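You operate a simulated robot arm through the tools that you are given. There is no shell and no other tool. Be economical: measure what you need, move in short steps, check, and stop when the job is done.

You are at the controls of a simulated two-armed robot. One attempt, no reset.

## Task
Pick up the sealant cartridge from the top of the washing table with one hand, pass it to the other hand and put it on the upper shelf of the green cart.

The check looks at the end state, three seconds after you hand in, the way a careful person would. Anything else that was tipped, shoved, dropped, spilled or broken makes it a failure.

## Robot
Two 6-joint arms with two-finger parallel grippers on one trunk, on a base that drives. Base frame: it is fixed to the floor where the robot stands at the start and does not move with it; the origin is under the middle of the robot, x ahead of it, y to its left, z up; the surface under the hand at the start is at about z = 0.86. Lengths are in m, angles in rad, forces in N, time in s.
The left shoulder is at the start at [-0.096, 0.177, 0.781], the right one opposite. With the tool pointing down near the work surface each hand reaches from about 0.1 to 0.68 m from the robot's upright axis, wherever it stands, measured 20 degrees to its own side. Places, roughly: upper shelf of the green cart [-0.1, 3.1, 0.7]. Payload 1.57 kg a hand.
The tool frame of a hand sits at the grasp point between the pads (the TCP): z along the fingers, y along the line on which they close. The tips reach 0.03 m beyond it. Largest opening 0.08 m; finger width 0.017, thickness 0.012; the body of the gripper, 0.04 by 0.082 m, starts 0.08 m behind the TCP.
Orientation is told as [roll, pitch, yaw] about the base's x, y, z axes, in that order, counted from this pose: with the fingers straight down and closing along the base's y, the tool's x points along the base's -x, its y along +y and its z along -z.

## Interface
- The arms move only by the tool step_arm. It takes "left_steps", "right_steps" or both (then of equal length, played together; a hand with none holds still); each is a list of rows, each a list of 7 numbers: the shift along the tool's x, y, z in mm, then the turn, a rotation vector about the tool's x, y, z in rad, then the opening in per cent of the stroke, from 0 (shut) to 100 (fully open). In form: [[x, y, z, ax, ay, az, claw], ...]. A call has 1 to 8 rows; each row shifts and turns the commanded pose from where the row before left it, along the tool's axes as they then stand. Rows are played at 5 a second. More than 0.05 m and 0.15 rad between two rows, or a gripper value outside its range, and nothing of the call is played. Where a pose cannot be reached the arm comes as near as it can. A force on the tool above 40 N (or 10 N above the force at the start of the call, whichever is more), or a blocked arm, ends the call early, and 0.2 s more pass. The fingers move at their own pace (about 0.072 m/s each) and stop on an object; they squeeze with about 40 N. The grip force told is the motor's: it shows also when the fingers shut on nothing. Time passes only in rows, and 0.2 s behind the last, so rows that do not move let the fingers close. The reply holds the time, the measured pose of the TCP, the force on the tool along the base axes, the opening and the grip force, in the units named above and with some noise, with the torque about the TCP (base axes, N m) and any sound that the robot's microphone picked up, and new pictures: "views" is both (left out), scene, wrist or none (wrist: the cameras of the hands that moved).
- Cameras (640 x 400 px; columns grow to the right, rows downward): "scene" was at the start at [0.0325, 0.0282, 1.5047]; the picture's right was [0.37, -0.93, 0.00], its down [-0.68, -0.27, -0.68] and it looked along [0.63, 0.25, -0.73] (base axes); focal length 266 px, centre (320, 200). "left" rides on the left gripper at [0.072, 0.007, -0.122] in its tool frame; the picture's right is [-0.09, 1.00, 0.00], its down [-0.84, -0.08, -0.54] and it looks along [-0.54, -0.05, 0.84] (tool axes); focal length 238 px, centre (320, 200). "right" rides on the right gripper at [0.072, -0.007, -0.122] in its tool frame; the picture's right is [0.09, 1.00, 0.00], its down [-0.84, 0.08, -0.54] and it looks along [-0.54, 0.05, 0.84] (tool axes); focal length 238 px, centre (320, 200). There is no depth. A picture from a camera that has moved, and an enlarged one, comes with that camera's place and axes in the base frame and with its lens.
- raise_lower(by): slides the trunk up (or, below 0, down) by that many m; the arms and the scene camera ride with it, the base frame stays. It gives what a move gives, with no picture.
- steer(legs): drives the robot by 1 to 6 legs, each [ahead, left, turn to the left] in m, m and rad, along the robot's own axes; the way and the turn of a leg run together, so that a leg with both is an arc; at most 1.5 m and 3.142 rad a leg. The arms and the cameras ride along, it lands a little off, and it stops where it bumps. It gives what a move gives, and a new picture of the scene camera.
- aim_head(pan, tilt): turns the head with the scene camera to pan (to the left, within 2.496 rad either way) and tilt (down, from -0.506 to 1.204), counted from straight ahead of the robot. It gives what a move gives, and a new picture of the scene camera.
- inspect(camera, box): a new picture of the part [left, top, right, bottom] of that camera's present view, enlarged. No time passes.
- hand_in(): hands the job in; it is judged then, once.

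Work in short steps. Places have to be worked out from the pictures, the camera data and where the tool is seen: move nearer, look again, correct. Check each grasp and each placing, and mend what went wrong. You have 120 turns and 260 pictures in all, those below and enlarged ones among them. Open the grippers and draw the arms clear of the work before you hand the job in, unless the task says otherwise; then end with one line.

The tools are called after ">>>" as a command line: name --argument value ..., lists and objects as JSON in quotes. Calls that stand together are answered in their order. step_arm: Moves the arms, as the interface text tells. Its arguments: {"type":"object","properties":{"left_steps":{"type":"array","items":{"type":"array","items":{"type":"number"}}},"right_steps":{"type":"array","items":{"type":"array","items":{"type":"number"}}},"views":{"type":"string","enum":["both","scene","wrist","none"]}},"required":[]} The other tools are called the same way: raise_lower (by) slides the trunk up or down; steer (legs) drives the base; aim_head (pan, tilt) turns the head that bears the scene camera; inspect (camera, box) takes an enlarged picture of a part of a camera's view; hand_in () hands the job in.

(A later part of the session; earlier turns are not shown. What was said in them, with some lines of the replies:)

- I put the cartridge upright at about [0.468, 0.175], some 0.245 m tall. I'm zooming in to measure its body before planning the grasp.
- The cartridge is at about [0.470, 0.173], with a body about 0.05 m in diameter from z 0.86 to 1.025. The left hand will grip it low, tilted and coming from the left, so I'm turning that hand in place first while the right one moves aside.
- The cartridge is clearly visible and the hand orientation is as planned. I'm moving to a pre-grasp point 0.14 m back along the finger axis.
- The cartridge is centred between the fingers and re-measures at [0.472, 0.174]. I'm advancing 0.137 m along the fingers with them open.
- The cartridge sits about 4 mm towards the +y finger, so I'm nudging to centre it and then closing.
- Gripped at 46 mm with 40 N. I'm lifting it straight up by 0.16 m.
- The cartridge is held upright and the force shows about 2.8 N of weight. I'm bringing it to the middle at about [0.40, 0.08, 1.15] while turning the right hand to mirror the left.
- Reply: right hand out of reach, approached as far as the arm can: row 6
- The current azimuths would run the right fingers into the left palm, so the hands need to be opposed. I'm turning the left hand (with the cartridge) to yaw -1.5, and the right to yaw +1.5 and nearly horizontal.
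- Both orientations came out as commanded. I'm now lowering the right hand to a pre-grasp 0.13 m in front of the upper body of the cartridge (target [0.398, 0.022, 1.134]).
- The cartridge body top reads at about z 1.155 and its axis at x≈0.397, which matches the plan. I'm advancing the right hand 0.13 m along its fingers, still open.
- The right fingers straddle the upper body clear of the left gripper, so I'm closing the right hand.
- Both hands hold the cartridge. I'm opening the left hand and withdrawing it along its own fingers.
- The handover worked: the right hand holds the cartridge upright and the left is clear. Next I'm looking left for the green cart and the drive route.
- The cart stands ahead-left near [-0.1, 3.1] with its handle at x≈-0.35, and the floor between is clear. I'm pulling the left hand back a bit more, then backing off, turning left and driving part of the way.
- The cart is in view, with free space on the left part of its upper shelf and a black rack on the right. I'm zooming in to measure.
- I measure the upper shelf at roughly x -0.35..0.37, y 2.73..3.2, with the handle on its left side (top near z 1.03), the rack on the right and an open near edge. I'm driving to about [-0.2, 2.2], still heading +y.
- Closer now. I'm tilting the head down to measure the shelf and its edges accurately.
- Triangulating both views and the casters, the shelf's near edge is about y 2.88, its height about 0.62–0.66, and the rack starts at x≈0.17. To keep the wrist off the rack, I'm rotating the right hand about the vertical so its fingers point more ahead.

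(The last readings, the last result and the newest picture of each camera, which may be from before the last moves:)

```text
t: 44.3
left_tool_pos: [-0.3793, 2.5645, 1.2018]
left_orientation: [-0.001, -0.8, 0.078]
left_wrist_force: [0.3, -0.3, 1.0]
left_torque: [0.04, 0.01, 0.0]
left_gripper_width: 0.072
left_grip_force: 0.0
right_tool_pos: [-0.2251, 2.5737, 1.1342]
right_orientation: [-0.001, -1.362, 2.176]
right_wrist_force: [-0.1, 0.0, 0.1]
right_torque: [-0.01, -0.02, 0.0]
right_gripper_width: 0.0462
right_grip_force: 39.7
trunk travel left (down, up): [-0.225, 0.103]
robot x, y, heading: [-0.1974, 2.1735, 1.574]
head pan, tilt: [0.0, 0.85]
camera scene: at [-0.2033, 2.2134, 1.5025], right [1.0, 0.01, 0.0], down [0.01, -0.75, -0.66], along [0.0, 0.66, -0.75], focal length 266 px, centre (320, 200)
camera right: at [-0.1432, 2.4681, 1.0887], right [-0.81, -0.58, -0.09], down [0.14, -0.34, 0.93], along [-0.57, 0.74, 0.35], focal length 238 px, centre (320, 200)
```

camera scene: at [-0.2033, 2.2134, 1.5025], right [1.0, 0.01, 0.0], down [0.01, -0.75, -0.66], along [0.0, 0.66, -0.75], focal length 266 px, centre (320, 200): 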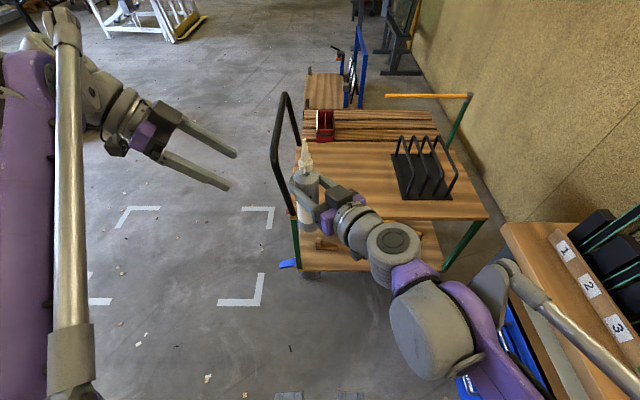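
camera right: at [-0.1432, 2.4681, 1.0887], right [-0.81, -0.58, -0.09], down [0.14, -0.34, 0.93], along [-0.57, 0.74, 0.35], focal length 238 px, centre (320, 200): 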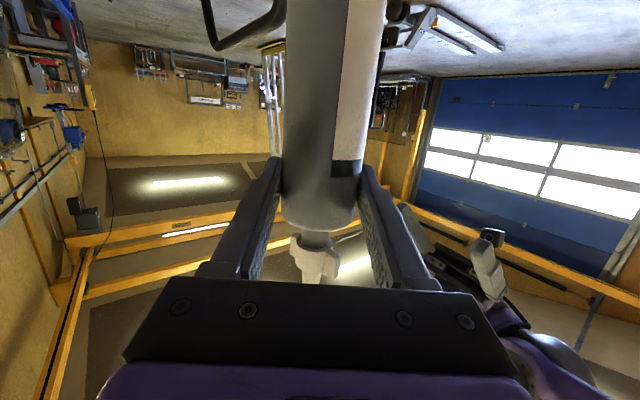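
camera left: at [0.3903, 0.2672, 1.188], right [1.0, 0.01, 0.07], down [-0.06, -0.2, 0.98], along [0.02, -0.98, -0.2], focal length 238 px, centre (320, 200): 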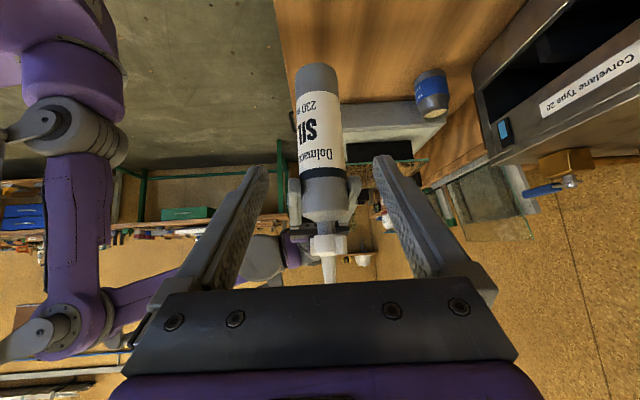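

The new view puts the shelf at z≈0.60, y 2.91–3.43, x -0.31–0.51, with the rack at x>0.17. I'm tilting the head fully down to see how far the base protrudes before driving closer.

>>> aim_head --pan 0.0 --tilt 1.2

```text
t: 45.1
left_tool_pos: [-0.3794, 2.5642, 1.2003]
left_orientation: [0.001, -0.799, 0.077]
left_wrist_force: [-0.2, 0.0, 0.0]
left_torque: [0.0, 0.02, 0.03]
left_gripper_width: 0.0719
left_grip_force: 0.1
right_tool_pos: [-0.224, 2.5736, 1.1336]
right_orientation: [-0.004, -1.36, 2.179]
right_wrist_force: [0.0, 0.3, 0.3]
right_torque: [0.01, -0.03, 0.0]
right_gripper_width: 0.0464
right_grip_force: 39.4
trunk travel left (down, up): [-0.225, 0.103]
robot x, y, heading: [-0.2012, 2.1728, 1.576]
head pan, tilt: [0.0, 1.201]
camera scene: at [-0.2031, 2.1908, 1.4788], right [1.0, 0.01, 0.0], down [0.01, -0.93, -0.36], along [0.0, 0.36, -0.93], focal length 266 px, centre (320, 200)
```

scene: 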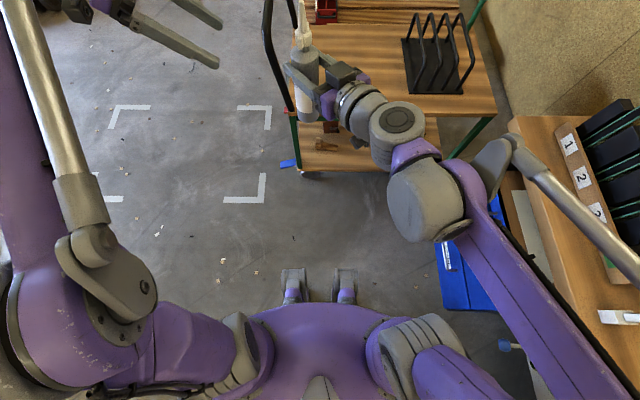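

The base front is only about 0.17 m ahead of the axis, so I can drive close. First I'm drawing the left hand back, away from the handle, and shifting the cartridge 0.08 m to the right.

>>> step_arm --left_steps '[[0, -37, 0, 0, 0, 0, 90], [0, -37, 0, 0, 0, 0, 90], [0, -37, 0, 0, 0, 0, 90], [0, -37, 0, 0, 0, 0, 90]]' --right_steps '[[2.4, -16.4, -11.1, 0, 0, 0, 0], [2.4, -16.4, -11.1, 0, 0, 0, 0], [2.4, -16.4, -11.1, 0, 0, 0, 0], [2.4, -16.4, -11.1, 0, 0, 0, 0]]' --views "scene"

```text
t: 46.1
left_tool_pos: [-0.3675, 2.4142, 1.2015]
left_orientation: [0.002, -0.797, 0.076]
left_wrist_force: [-0.6, -0.2, 0.0]
left_torque: [0.0, 0.02, 0.01]
left_gripper_width: 0.0721
left_grip_force: 0.1
right_tool_pos: [-0.1449, 2.5728, 1.1338]
right_orientation: [-0.003, -1.363, 2.181]
right_wrist_force: [1.0, 0.3, -0.1]
right_torque: [-0.02, 0.0, 0.0]
right_gripper_width: 0.0464
right_grip_force: 39.1
trunk travel left (down, up): [-0.225, 0.103]
robot x, y, heading: [-0.1973, 2.1789, 1.577]
head pan, tilt: [0.0, 1.201]
camera scene: at [-0.2025, 2.1896, 1.4788], right [1.0, 0.01, 0.0], down [0.01, -0.93, -0.36], along [0.0, 0.36, -0.93], focal length 266 px, centre (320, 200)
```

scene: 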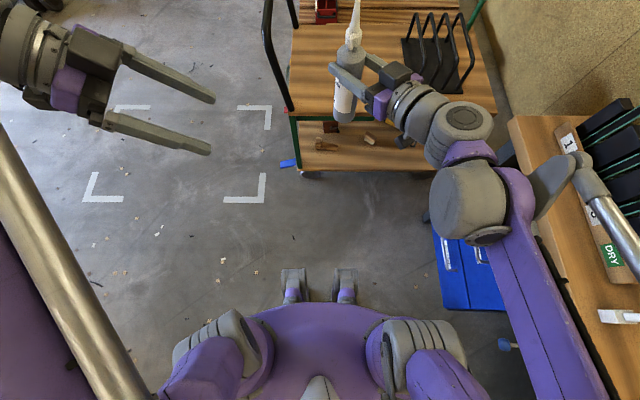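

The right elbow is near the bench's glass racks, so I'm checking that clearance with the left wrist camera, which looks across towards them.

>>> inspect --camera "left" --box '[0, 0, 640, 400]'

```text
1.00 times, centred on (320, 200) of left (not enlarged: the box is as wide or as high as the picture)
camera zoom: at [-0.5052, 2.4102, 1.2348], right [-0.01, 1.0, 0.07], down [0.2, -0.06, 0.98], along [0.98, 0.03, -0.2], focal length 238 px, centre (320, 200)
```

zoom: 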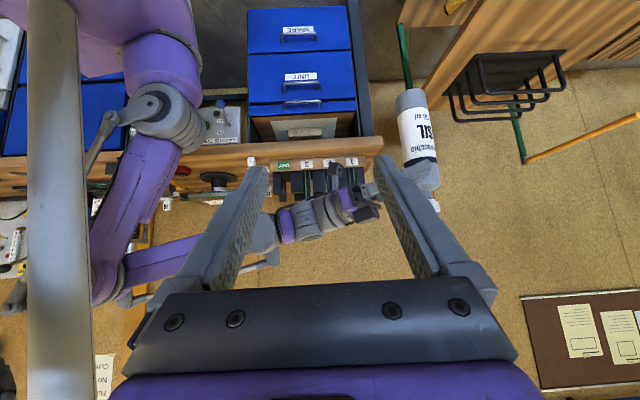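

The right arm is all above z≈1.1 and the bench racks top out near 1.02, so the path is clear. I'm driving 0.40 m straight ahead.

>>> steer --legs '[[0.4, 0.0, 0]]'

>>> aim_head --pan 0.0 --tilt 0.9

```text
t: 48.6
left_tool_pos: [-0.3692, 2.8161, 1.2022]
left_orientation: [0.001, -0.798, 0.074]
left_wrist_force: [0.3, 0.1, 0.3]
left_torque: [0.04, 0.0, 0.02]
left_gripper_width: 0.072
left_grip_force: 0.1
right_tool_pos: [-0.145, 2.9747, 1.1337]
right_orientation: [-0.002, -1.36, 2.174]
right_wrist_force: [-0.5, 0.1, -0.6]
right_torque: [-0.03, -0.04, -0.01]
right_gripper_width: 0.0462
right_grip_force: 40.3
trunk travel left (down, up): [-0.225, 0.103]
robot x, y, heading: [-0.2044, 2.574, 1.573]
head pan, tilt: [0.0, 1.201]
camera scene: at [-0.2046, 2.5909, 1.4788], right [1.0, 0.0, 0.0], down [0.0, -0.93, -0.36], along [0.0, 0.36, -0.93], focal length 266 px, centre (320, 200)
```

scene: 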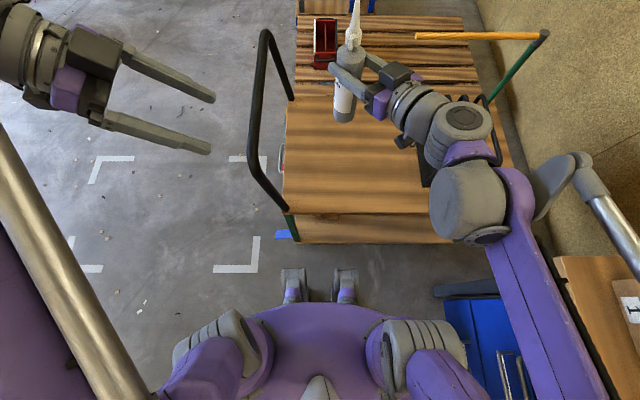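

```text
t: 49.4
left_tool_pos: [-0.3694, 2.8168, 1.2014]
left_orientation: [0.001, -0.799, 0.072]
left_wrist_force: [0.0, -0.2, 1.3]
left_torque: [0.01, 0.02, 0.0]
left_gripper_width: 0.072
left_grip_force: 0.0
right_tool_pos: [-0.145, 2.973, 1.1338]
right_orientation: [-0.005, -1.36, 2.175]
right_wrist_force: [-0.8, -0.2, 0.4]
right_torque: [-0.01, -0.07, -0.04]
right_gripper_width: 0.0464
right_grip_force: 40.1
trunk travel left (down, up): [-0.225, 0.103]
robot x, y, heading: [-0.2047, 2.5736, 1.576]
head pan, tilt: [0.0, 0.901]
camera scene: at [-0.2046, 2.61, 1.4985], right [1.0, 0.0, 0.0], down [0.0, -0.78, -0.62], along [0.0, 0.62, -0.78], focal length 266 px, centre (320, 200)
```

scene: 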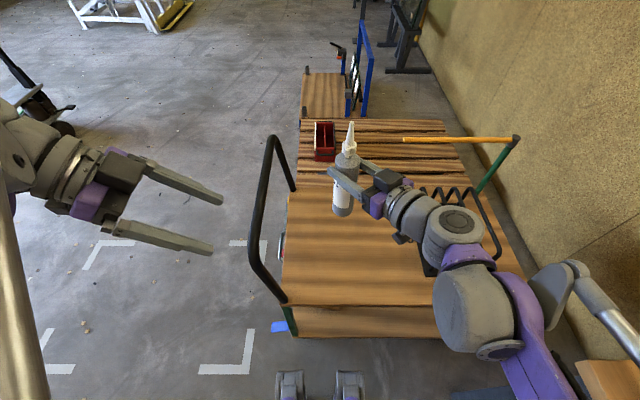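

The shelf is at about z 0.63 with its near edge at y≈2.87, and nothing lies under the cartridge. I'm lowering it towards [-0.13, 3.04], stopping with the hand at z≈0.84 to look.

>>> step_arm --right_steps '[[39.9, -7.2, 14.1, 0, 0, 0, 0], [39.9, -7.2, 14.1, 0, 0, 0, 0], [39.9, -7.2, 14.1, 0, 0, 0, 0], [39.9, -7.2, 14.1, 0, 0, 0, 0], [39.9, -7.2, 14.1, 0, 0, 0, 0], [39.9, -7.2, 14.1, 0, 0, 0, 0], [39.9, -7.2, 14.1, 0, 0, 0, 0], [0, 0, 0, 0, 0, 0, 0]]' --views "both"

```text
t: 51.2
left_tool_pos: [-0.3685, 2.8155, 1.2014]
left_orientation: [0.003, -0.799, 0.072]
left_wrist_force: [0.3, -0.3, 0.1]
left_torque: [0.0, -0.02, 0.0]
left_gripper_width: 0.0719
left_grip_force: 0.1
right_tool_pos: [-0.1264, 3.0358, 0.8394]
right_orientation: [-0.005, -1.363, 2.176]
right_wrist_force: [1.0, 0.9, -0.6]
right_torque: [-0.04, 0.0, -0.04]
right_gripper_width: 0.0463
right_grip_force: 40.1
trunk travel left (down, up): [-0.225, 0.103]
robot x, y, heading: [-0.2054, 2.5764, 1.571]
head pan, tilt: [0.0, 0.901]
camera scene: at [-0.2048, 2.6093, 1.4986], right [1.0, 0.0, 0.0], down [0.0, -0.78, -0.62], along [0.0, 0.62, -0.78], focal length 266 px, centre (320, 200)
camera right: at [-0.0462, 2.9283, 0.795], right [-0.81, -0.58, -0.09], down [0.14, -0.34, 0.93], along [-0.57, 0.74, 0.35], focal length 238 px, centre (320, 200)
```

scene: 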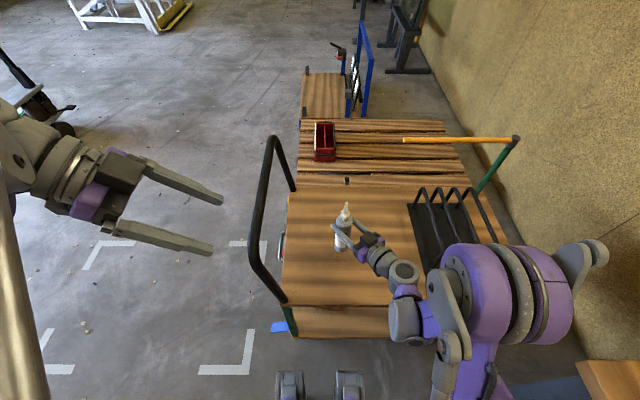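
right: 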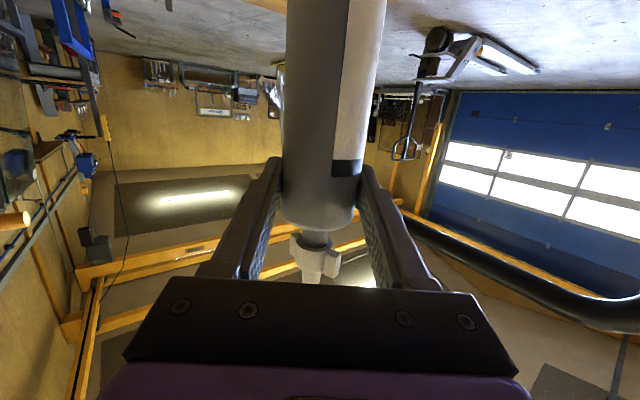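

It's still clear of the shelf, with no contact force. I'm going 0.05 m further down and then zooming in on the gap.

>>> step_arm --right_steps '[[9.8, 0, 2.1, 0, 0, 0, 0], [9.8, 0, 2.1, 0, 0, 0, 0], [9.8, 0, 2.1, 0, 0, 0, 0], [9.8, 0, 2.1, 0, 0, 0, 0], [9.8, 0, 2.1, 0, 0, 0, 0], [0, 0, 0, 0, 0, 0, 0]]' --views "none"

>>> inspect --camera "scene" --box '[280, 170, 460, 350]'

```text
t: 52.6
left_tool_pos: [-0.3691, 2.8174, 1.2014]
left_orientation: [-0.001, -0.799, 0.073]
left_wrist_force: [0.9, -0.8, 1.0]
left_torque: [0.01, -0.01, 0.01]
left_gripper_width: 0.072
left_grip_force: 0.2
right_tool_pos: [-0.125, 3.0446, 0.8016]
right_orientation: [-0.004, -1.358, 2.176]
right_wrist_force: [0.0, 0.4, 0.1]
right_torque: [0.02, 0.0, -0.02]
right_gripper_width: 0.0463
right_grip_force: 40.2
right hand out of reach, approached as far as the arm can: row 3, 4, 5
trunk travel left (down, up): [-0.225, 0.103]
robot x, y, heading: [-0.2069, 2.5729, 1.57]
head pan, tilt: [0.0, 0.901]
```

```text
2.22 times, centred on (370, 260) of scene
camera zoom: at [-0.2047, 2.61, 1.4986], right [1.0, 0.0, 0.0], down [0.0, -0.78, -0.62], along [0.0, 0.62, -0.78], focal length 592 px, centre (209, 67)
```

zoom: 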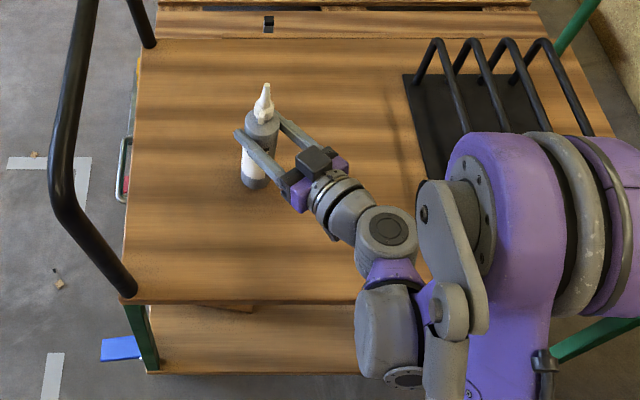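

The arm's reach ends at z≈0.80, leaving the cartridge base a few centimetres above the shelf, so the trunk will do the last part. First I'm backing the base 0.05 m to keep the forearm joint clear of the shelf edge, and pulling the left hand back from the handle.

>>> steer --legs '[[-0.05, 0, 0]]'

>>> step_arm --left_steps '[[0, -40, 0, 0, 0, 0, 90], [0, -40, 0, 0, 0, 0, 90]]' --views "none"

>>> raise_lower --by -0.015

>>> inspect --camera "scene" --box '[280, 170, 460, 350]'

```text
t: 53.5
left_tool_pos: [-0.3686, 2.7656, 1.2016]
left_orientation: [0.001, -0.801, 0.071]
left_wrist_force: [0.1, -1.2, -1.1]
left_torque: [0.01, 0.01, -0.01]
left_gripper_width: 0.072
left_grip_force: 0.1
right_tool_pos: [-0.1244, 2.995, 0.8026]
right_orientation: [-0.003, -1.358, 2.176]
right_wrist_force: [-0.2, 0.8, 0.7]
right_torque: [-0.06, -0.02, -0.02]
right_gripper_width: 0.0463
right_grip_force: 40.4
trunk travel left (down, up): [-0.225, 0.103]
robot x, y, heading: [-0.2029, 2.5269, 1.572]
head pan, tilt: [0.0, 0.901]
camera scene: at [-0.2046, 2.5597, 1.4986], right [1.0, 0.0, 0.0], down [0.0, -0.78, -0.62], along [0.0, 0.62, -0.78], focal length 266 px, centre (320, 200)
```

scene: 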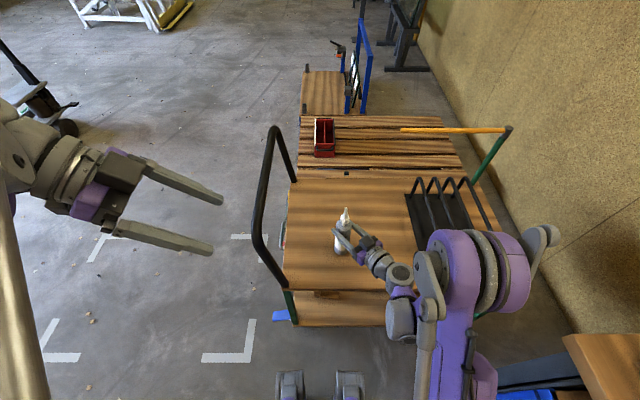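

```text
t: 54.1
left_tool_pos: [-0.3615, 2.6849, 1.2011]
left_orientation: [0.001, -0.8, 0.07]
left_wrist_force: [0.4, 1.3, 0.9]
left_torque: [0.03, -0.03, 0.04]
left_gripper_width: 0.072
left_grip_force: 0.1
right_tool_pos: [-0.1244, 2.995, 0.8004]
right_orientation: [-0.002, -1.357, 2.175]
right_wrist_force: [1.3, 0.0, 0.2]
right_torque: [0.01, 0.01, 0.03]
right_gripper_width: 0.0465
right_grip_force: 39.5
trunk travel left (down, up): [-0.225, 0.103]
robot x, y, heading: [-0.2062, 2.5275, 1.568]
head pan, tilt: [0.0, 0.901]
```

```text
t: 54.7
left_tool_pos: [-0.3619, 2.6864, 1.1872]
left_orientation: [0.002, -0.799, 0.069]
left_wrist_force: [0.1, 0.3, 1.0]
left_torque: [0.01, 0.04, 0.0]
left_gripper_width: 0.072
left_grip_force: 0.1
right_tool_pos: [-0.1232, 2.9944, 0.7872]
right_orientation: [-0.004, -1.36, 2.172]
right_wrist_force: [7.0, -2.6, 18.3]
right_torque: [-0.35, -0.26, 0.06]
right_gripper_width: 0.0466
right_grip_force: 39.7
trunk travel left (down, up): [-0.21, 0.118]
robot x, y, heading: [-0.2034, 2.5284, 1.575]
head pan, tilt: [0.0, 0.901]
```

```text
2.22 times, centred on (370, 260) of scene
camera zoom: at [-0.2039, 2.5601, 1.484], right [1.0, 0.0, 0.0], down [0.0, -0.78, -0.62], along [0.0, 0.62, -0.78], focal length 592 px, centre (209, 67)
```

zoom: 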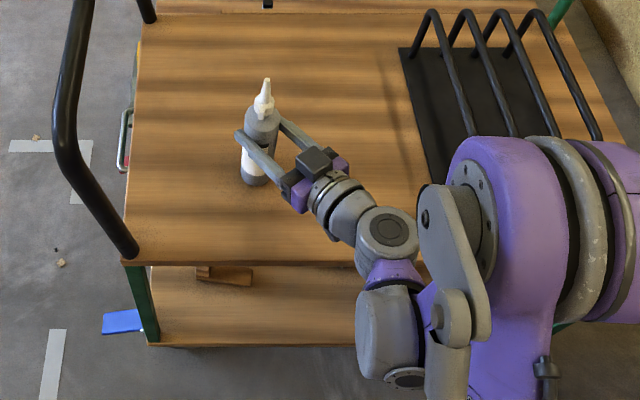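

A contact force of 18 N says the base is on the shelf at z≈0.65, matching the measurement. I'm easing the trunk up slightly to take off the load before releasing.

>>> raise_lower --by 0.003

```text
t: 55.2
left_tool_pos: [-0.3623, 2.6854, 1.1897]
left_orientation: [0.0, -0.8, 0.071]
left_wrist_force: [-0.5, -0.1, 0.4]
left_torque: [0.02, 0.03, 0.01]
left_gripper_width: 0.072
left_grip_force: 0.0
right_tool_pos: [-0.1241, 2.9963, 0.7879]
right_orientation: [-0.005, -1.359, 2.179]
right_wrist_force: [-0.3, -0.3, -2.9]
right_torque: [-0.03, 0.0, 0.01]
right_gripper_width: 0.0464
right_grip_force: 39.8
trunk travel left (down, up): [-0.213, 0.115]
robot x, y, heading: [-0.2009, 2.5257, 1.574]
head pan, tilt: [0.0, 0.901]
```

The reading is now about the cartridge's own weight, so it hangs a hair above the shelf. I'm lowering 1.5 mm.

>>> raise_lower --by -0.0015

```text
t: 55.8
left_tool_pos: [-0.3634, 2.6878, 1.1876]
left_orientation: [-0.002, -0.799, 0.072]
left_wrist_force: [0.6, 0.2, -0.5]
left_torque: [0.0, -0.01, -0.01]
left_gripper_width: 0.0718
left_grip_force: 0.0
right_tool_pos: [-0.125, 2.9947, 0.7876]
right_orientation: [-0.001, -1.359, 2.174]
right_wrist_force: [-0.6, 0.2, -3.8]
right_torque: [-0.04, -0.05, 0.01]
right_gripper_width: 0.0465
right_grip_force: 39.7
trunk travel left (down, up): [-0.212, 0.116]
robot x, y, heading: [-0.2021, 2.5276, 1.57]
head pan, tilt: [0.0, 0.901]
```

Still only weight, so another 1.5 mm down.

>>> raise_lower --by -0.0015

```text
t: 56.3
left_tool_pos: [-0.3628, 2.687, 1.1858]
left_orientation: [0.003, -0.8, 0.072]
left_wrist_force: [0.3, -0.3, -0.9]
left_torque: [-0.01, 0.03, -0.03]
left_gripper_width: 0.072
left_grip_force: 0.1
right_tool_pos: [-0.123, 2.9947, 0.7865]
right_orientation: [0.003, -1.358, 2.168]
right_wrist_force: [0.4, 1.9, 6.0]
right_torque: [0.18, 0.13, -0.06]
right_gripper_width: 0.0463
right_grip_force: 40.0
trunk travel left (down, up): [-0.21, 0.118]
robot x, y, heading: [-0.2017, 2.5258, 1.573]
head pan, tilt: [0.0, 0.901]
```

Light contact now, about 6 N. I'm opening the right hand gradually in place.

>>> step_arm --right_steps '[[0, 0, 0, 0, 0, 0, 65], [0, 0, 0, 0, 0, 0, 75], [0, 0, 0, 0, 0, 0, 90], [0, 0, 0, 0, 0, 0, 90], [0, 0, 0, 0, 0, 0, 90]]' --views "both"

>>> inspect --camera "scene" --box '[300, 170, 420, 290]'

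```text
t: 57.5
left_tool_pos: [-0.363, 2.6866, 1.1875]
left_orientation: [-0.001, -0.798, 0.071]
left_wrist_force: [-0.2, 0.4, -0.4]
left_torque: [0.0, -0.03, 0.03]
left_gripper_width: 0.072
left_grip_force: 0.0
right_tool_pos: [-0.1248, 2.9955, 0.7865]
right_orientation: [0.0, -1.358, 2.175]
right_wrist_force: [-0.2, -1.8, 0.2]
right_torque: [-0.02, 0.01, -0.02]
right_gripper_width: 0.0719
right_grip_force: 0.1
trunk travel left (down, up): [-0.21, 0.118]
robot x, y, heading: [-0.2, 2.5236, 1.568]
head pan, tilt: [0.0, 0.901]
camera scene: at [-0.2046, 2.5612, 1.484], right [1.0, 0.0, 0.0], down [0.0, -0.78, -0.62], along [0.0, 0.62, -0.78], focal length 266 px, centre (320, 200)
camera right: at [-0.0434, 2.8894, 0.7422], right [-0.81, -0.58, -0.09], down [0.14, -0.34, 0.93], along [-0.57, 0.74, 0.35], focal length 238 px, centre (320, 200)
```

scene: 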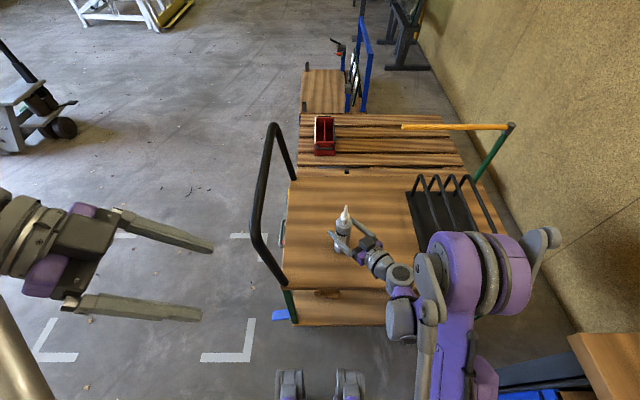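
right: 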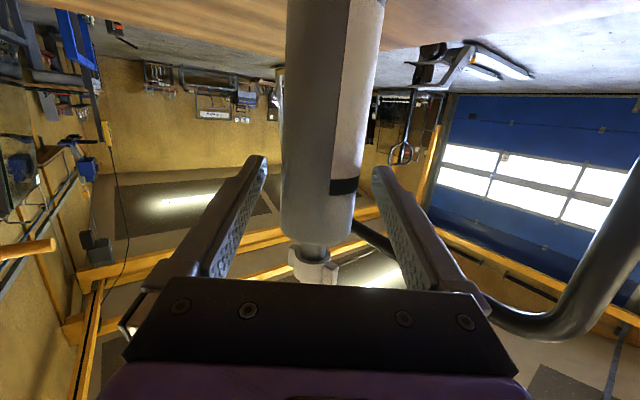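

```text
3.33 times, centred on (360, 230) of scene
camera zoom: at [-0.2046, 2.5612, 1.484], right [1.0, 0.0, 0.0], down [0.0, -0.78, -0.62], along [0.0, 0.62, -0.78], focal length 888 px, centre (187, 100)
```

zoom: 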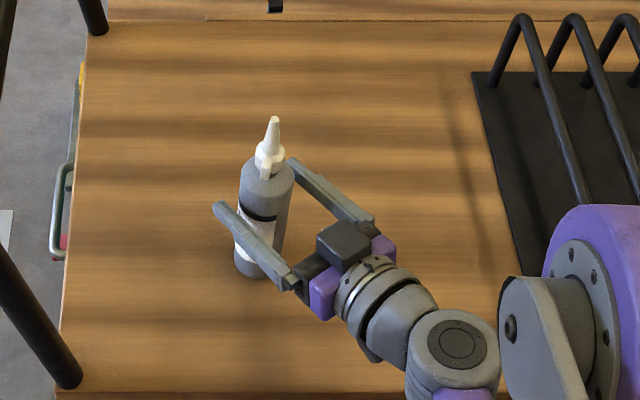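

The cartridge stands free on the shelf between the open fingers. I'm withdrawing the right hand straight back along its fingers.

>>> step_arm --right_steps '[[0, 0, -20, 0, 0, 0, 90], [0, 0, -25, 0, 0, 0, 90], [0, 0, -25, 0, 0, 0, 90], [0, 0, -25, 0, 0, 0, 90], [-10, 0, -20, 0, 0, 0, 90]]' --views "both"

```text
t: 58.7
left_tool_pos: [-0.3638, 2.6865, 1.1865]
left_orientation: [0.001, -0.8, 0.07]
left_wrist_force: [0.6, 0.5, -0.1]
left_torque: [0.01, 0.02, 0.03]
left_gripper_width: 0.0721
left_grip_force: 0.0
right_tool_pos: [-0.0587, 2.9218, 0.8426]
right_orientation: [-0.003, -1.358, 2.175]
right_wrist_force: [-0.6, 0.0, -0.3]
right_torque: [-0.01, -0.02, 0.01]
right_gripper_width: 0.072
right_grip_force: 0.0
right hand out of reach, approached as far as the arm can: row 1, 2, 3, 4
trunk travel left (down, up): [-0.21, 0.118]
robot x, y, heading: [-0.2028, 2.5253, 1.572]
head pan, tilt: [0.0, 0.901]
camera scene: at [-0.2047, 2.5605, 1.484], right [1.0, 0.0, 0.0], down [0.0, -0.78, -0.62], along [0.0, 0.62, -0.78], focal length 266 px, centre (320, 200)
camera right: at [0.0227, 2.8153, 0.7974], right [-0.81, -0.58, -0.09], down [0.14, -0.34, 0.93], along [-0.57, 0.74, 0.35], focal length 238 px, centre (320, 200)
```

scene: 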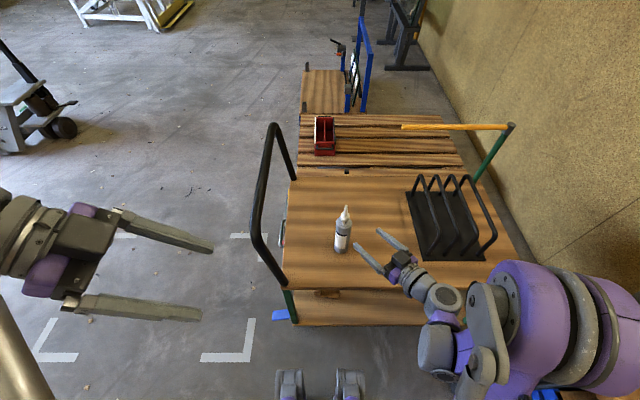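
right: 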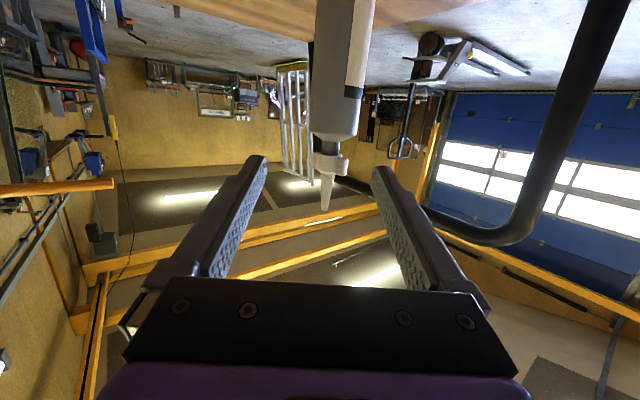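

The cartridge stands upright on its own. I'm raising the trunk and the right hand to draw it clear of the cart.

>>> raise_lower --by 0.15

>>> step_arm --right_steps '[[-30, 0, -20, 0, 0, 0, 90], [-30, 0, -20, 0, 0, 0, 90], [-30, 0, -20, 0, 0, 0, 90], [-30, 0, -20, 0, 0, 0, 90]]' --views "scene"

>>> inspect --camera "scene" --box '[240, 130, 520, 340]'

```text
t: 60.1
left_tool_pos: [-0.3624, 2.6902, 1.3054]
left_orientation: [0.02, -0.799, 0.059]
left_wrist_force: [0.4, -0.4, 0.2]
left_torque: [0.04, -0.02, 0.01]
left_gripper_width: 0.0722
left_grip_force: 0.0
right_tool_pos: [-0.059, 2.9746, 1.0115]
right_orientation: [-0.404, -1.428, 2.567]
right_wrist_force: [-0.3, -0.2, 0.4]
right_torque: [0.03, 0.0, 0.0]
right_gripper_width: 0.0721
right_grip_force: 0.1
right hand out of reach, approached as far as the arm can: row 1
trunk travel left (down, up): [-0.328, 0.0]
robot x, y, heading: [-0.2032, 2.5234, 1.575]
head pan, tilt: [0.0, 0.901]
```

```text
t: 61.1
left_tool_pos: [-0.3633, 2.6902, 1.3048]
left_orientation: [0.022, -0.797, 0.057]
left_wrist_force: [-0.4, 0.5, -0.7]
left_torque: [-0.01, -0.02, 0.0]
left_gripper_width: 0.072
left_grip_force: 0.0
right_tool_pos: [-0.0305, 2.9188, 1.143]
right_orientation: [-0.4, -1.427, 2.569]
right_wrist_force: [-0.1, 0.5, 0.1]
right_torque: [-0.05, 0.02, 0.0]
right_gripper_width: 0.0724
right_grip_force: 0.0
trunk travel left (down, up): [-0.328, 0.0]
robot x, y, heading: [-0.2025, 2.5244, 1.575]
head pan, tilt: [0.0, 0.901]
camera scene: at [-0.2053, 2.5557, 1.6062], right [1.0, 0.0, 0.0], down [0.0, -0.78, -0.62], along [0.0, 0.62, -0.78], focal length 266 px, centre (320, 200)
```

scene: 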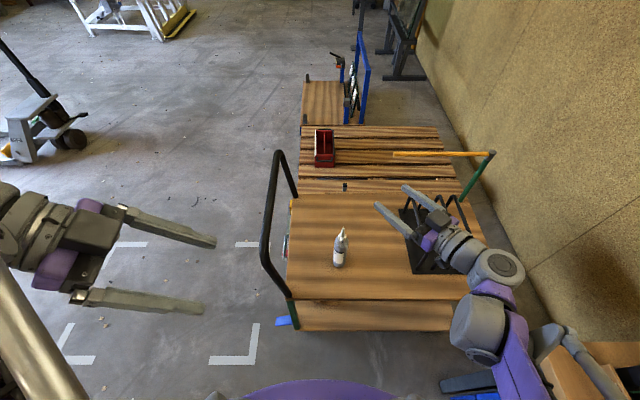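

```text
1.90 times, centred on (380, 235) of scene
camera zoom: at [-0.2053, 2.5557, 1.6062], right [1.0, 0.0, 0.0], down [0.0, -0.78, -0.62], along [0.0, 0.62, -0.78], focal length 508 px, centre (206, 133)
```

zoom: 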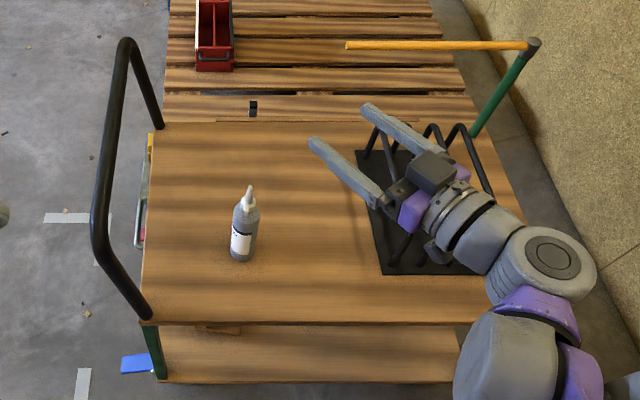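

The cartridge stands upright on the upper shelf, nothing else has moved, both grippers are open and both arms are well above the cart. I'm handing in.

>>> hand_in

```text
The job is handed in.
```

I picked the sealant cartridge up with the left hand and passed it to the right. It now stands upright on the cart's upper shelf, with nothing else disturbed as far as the pictures show.
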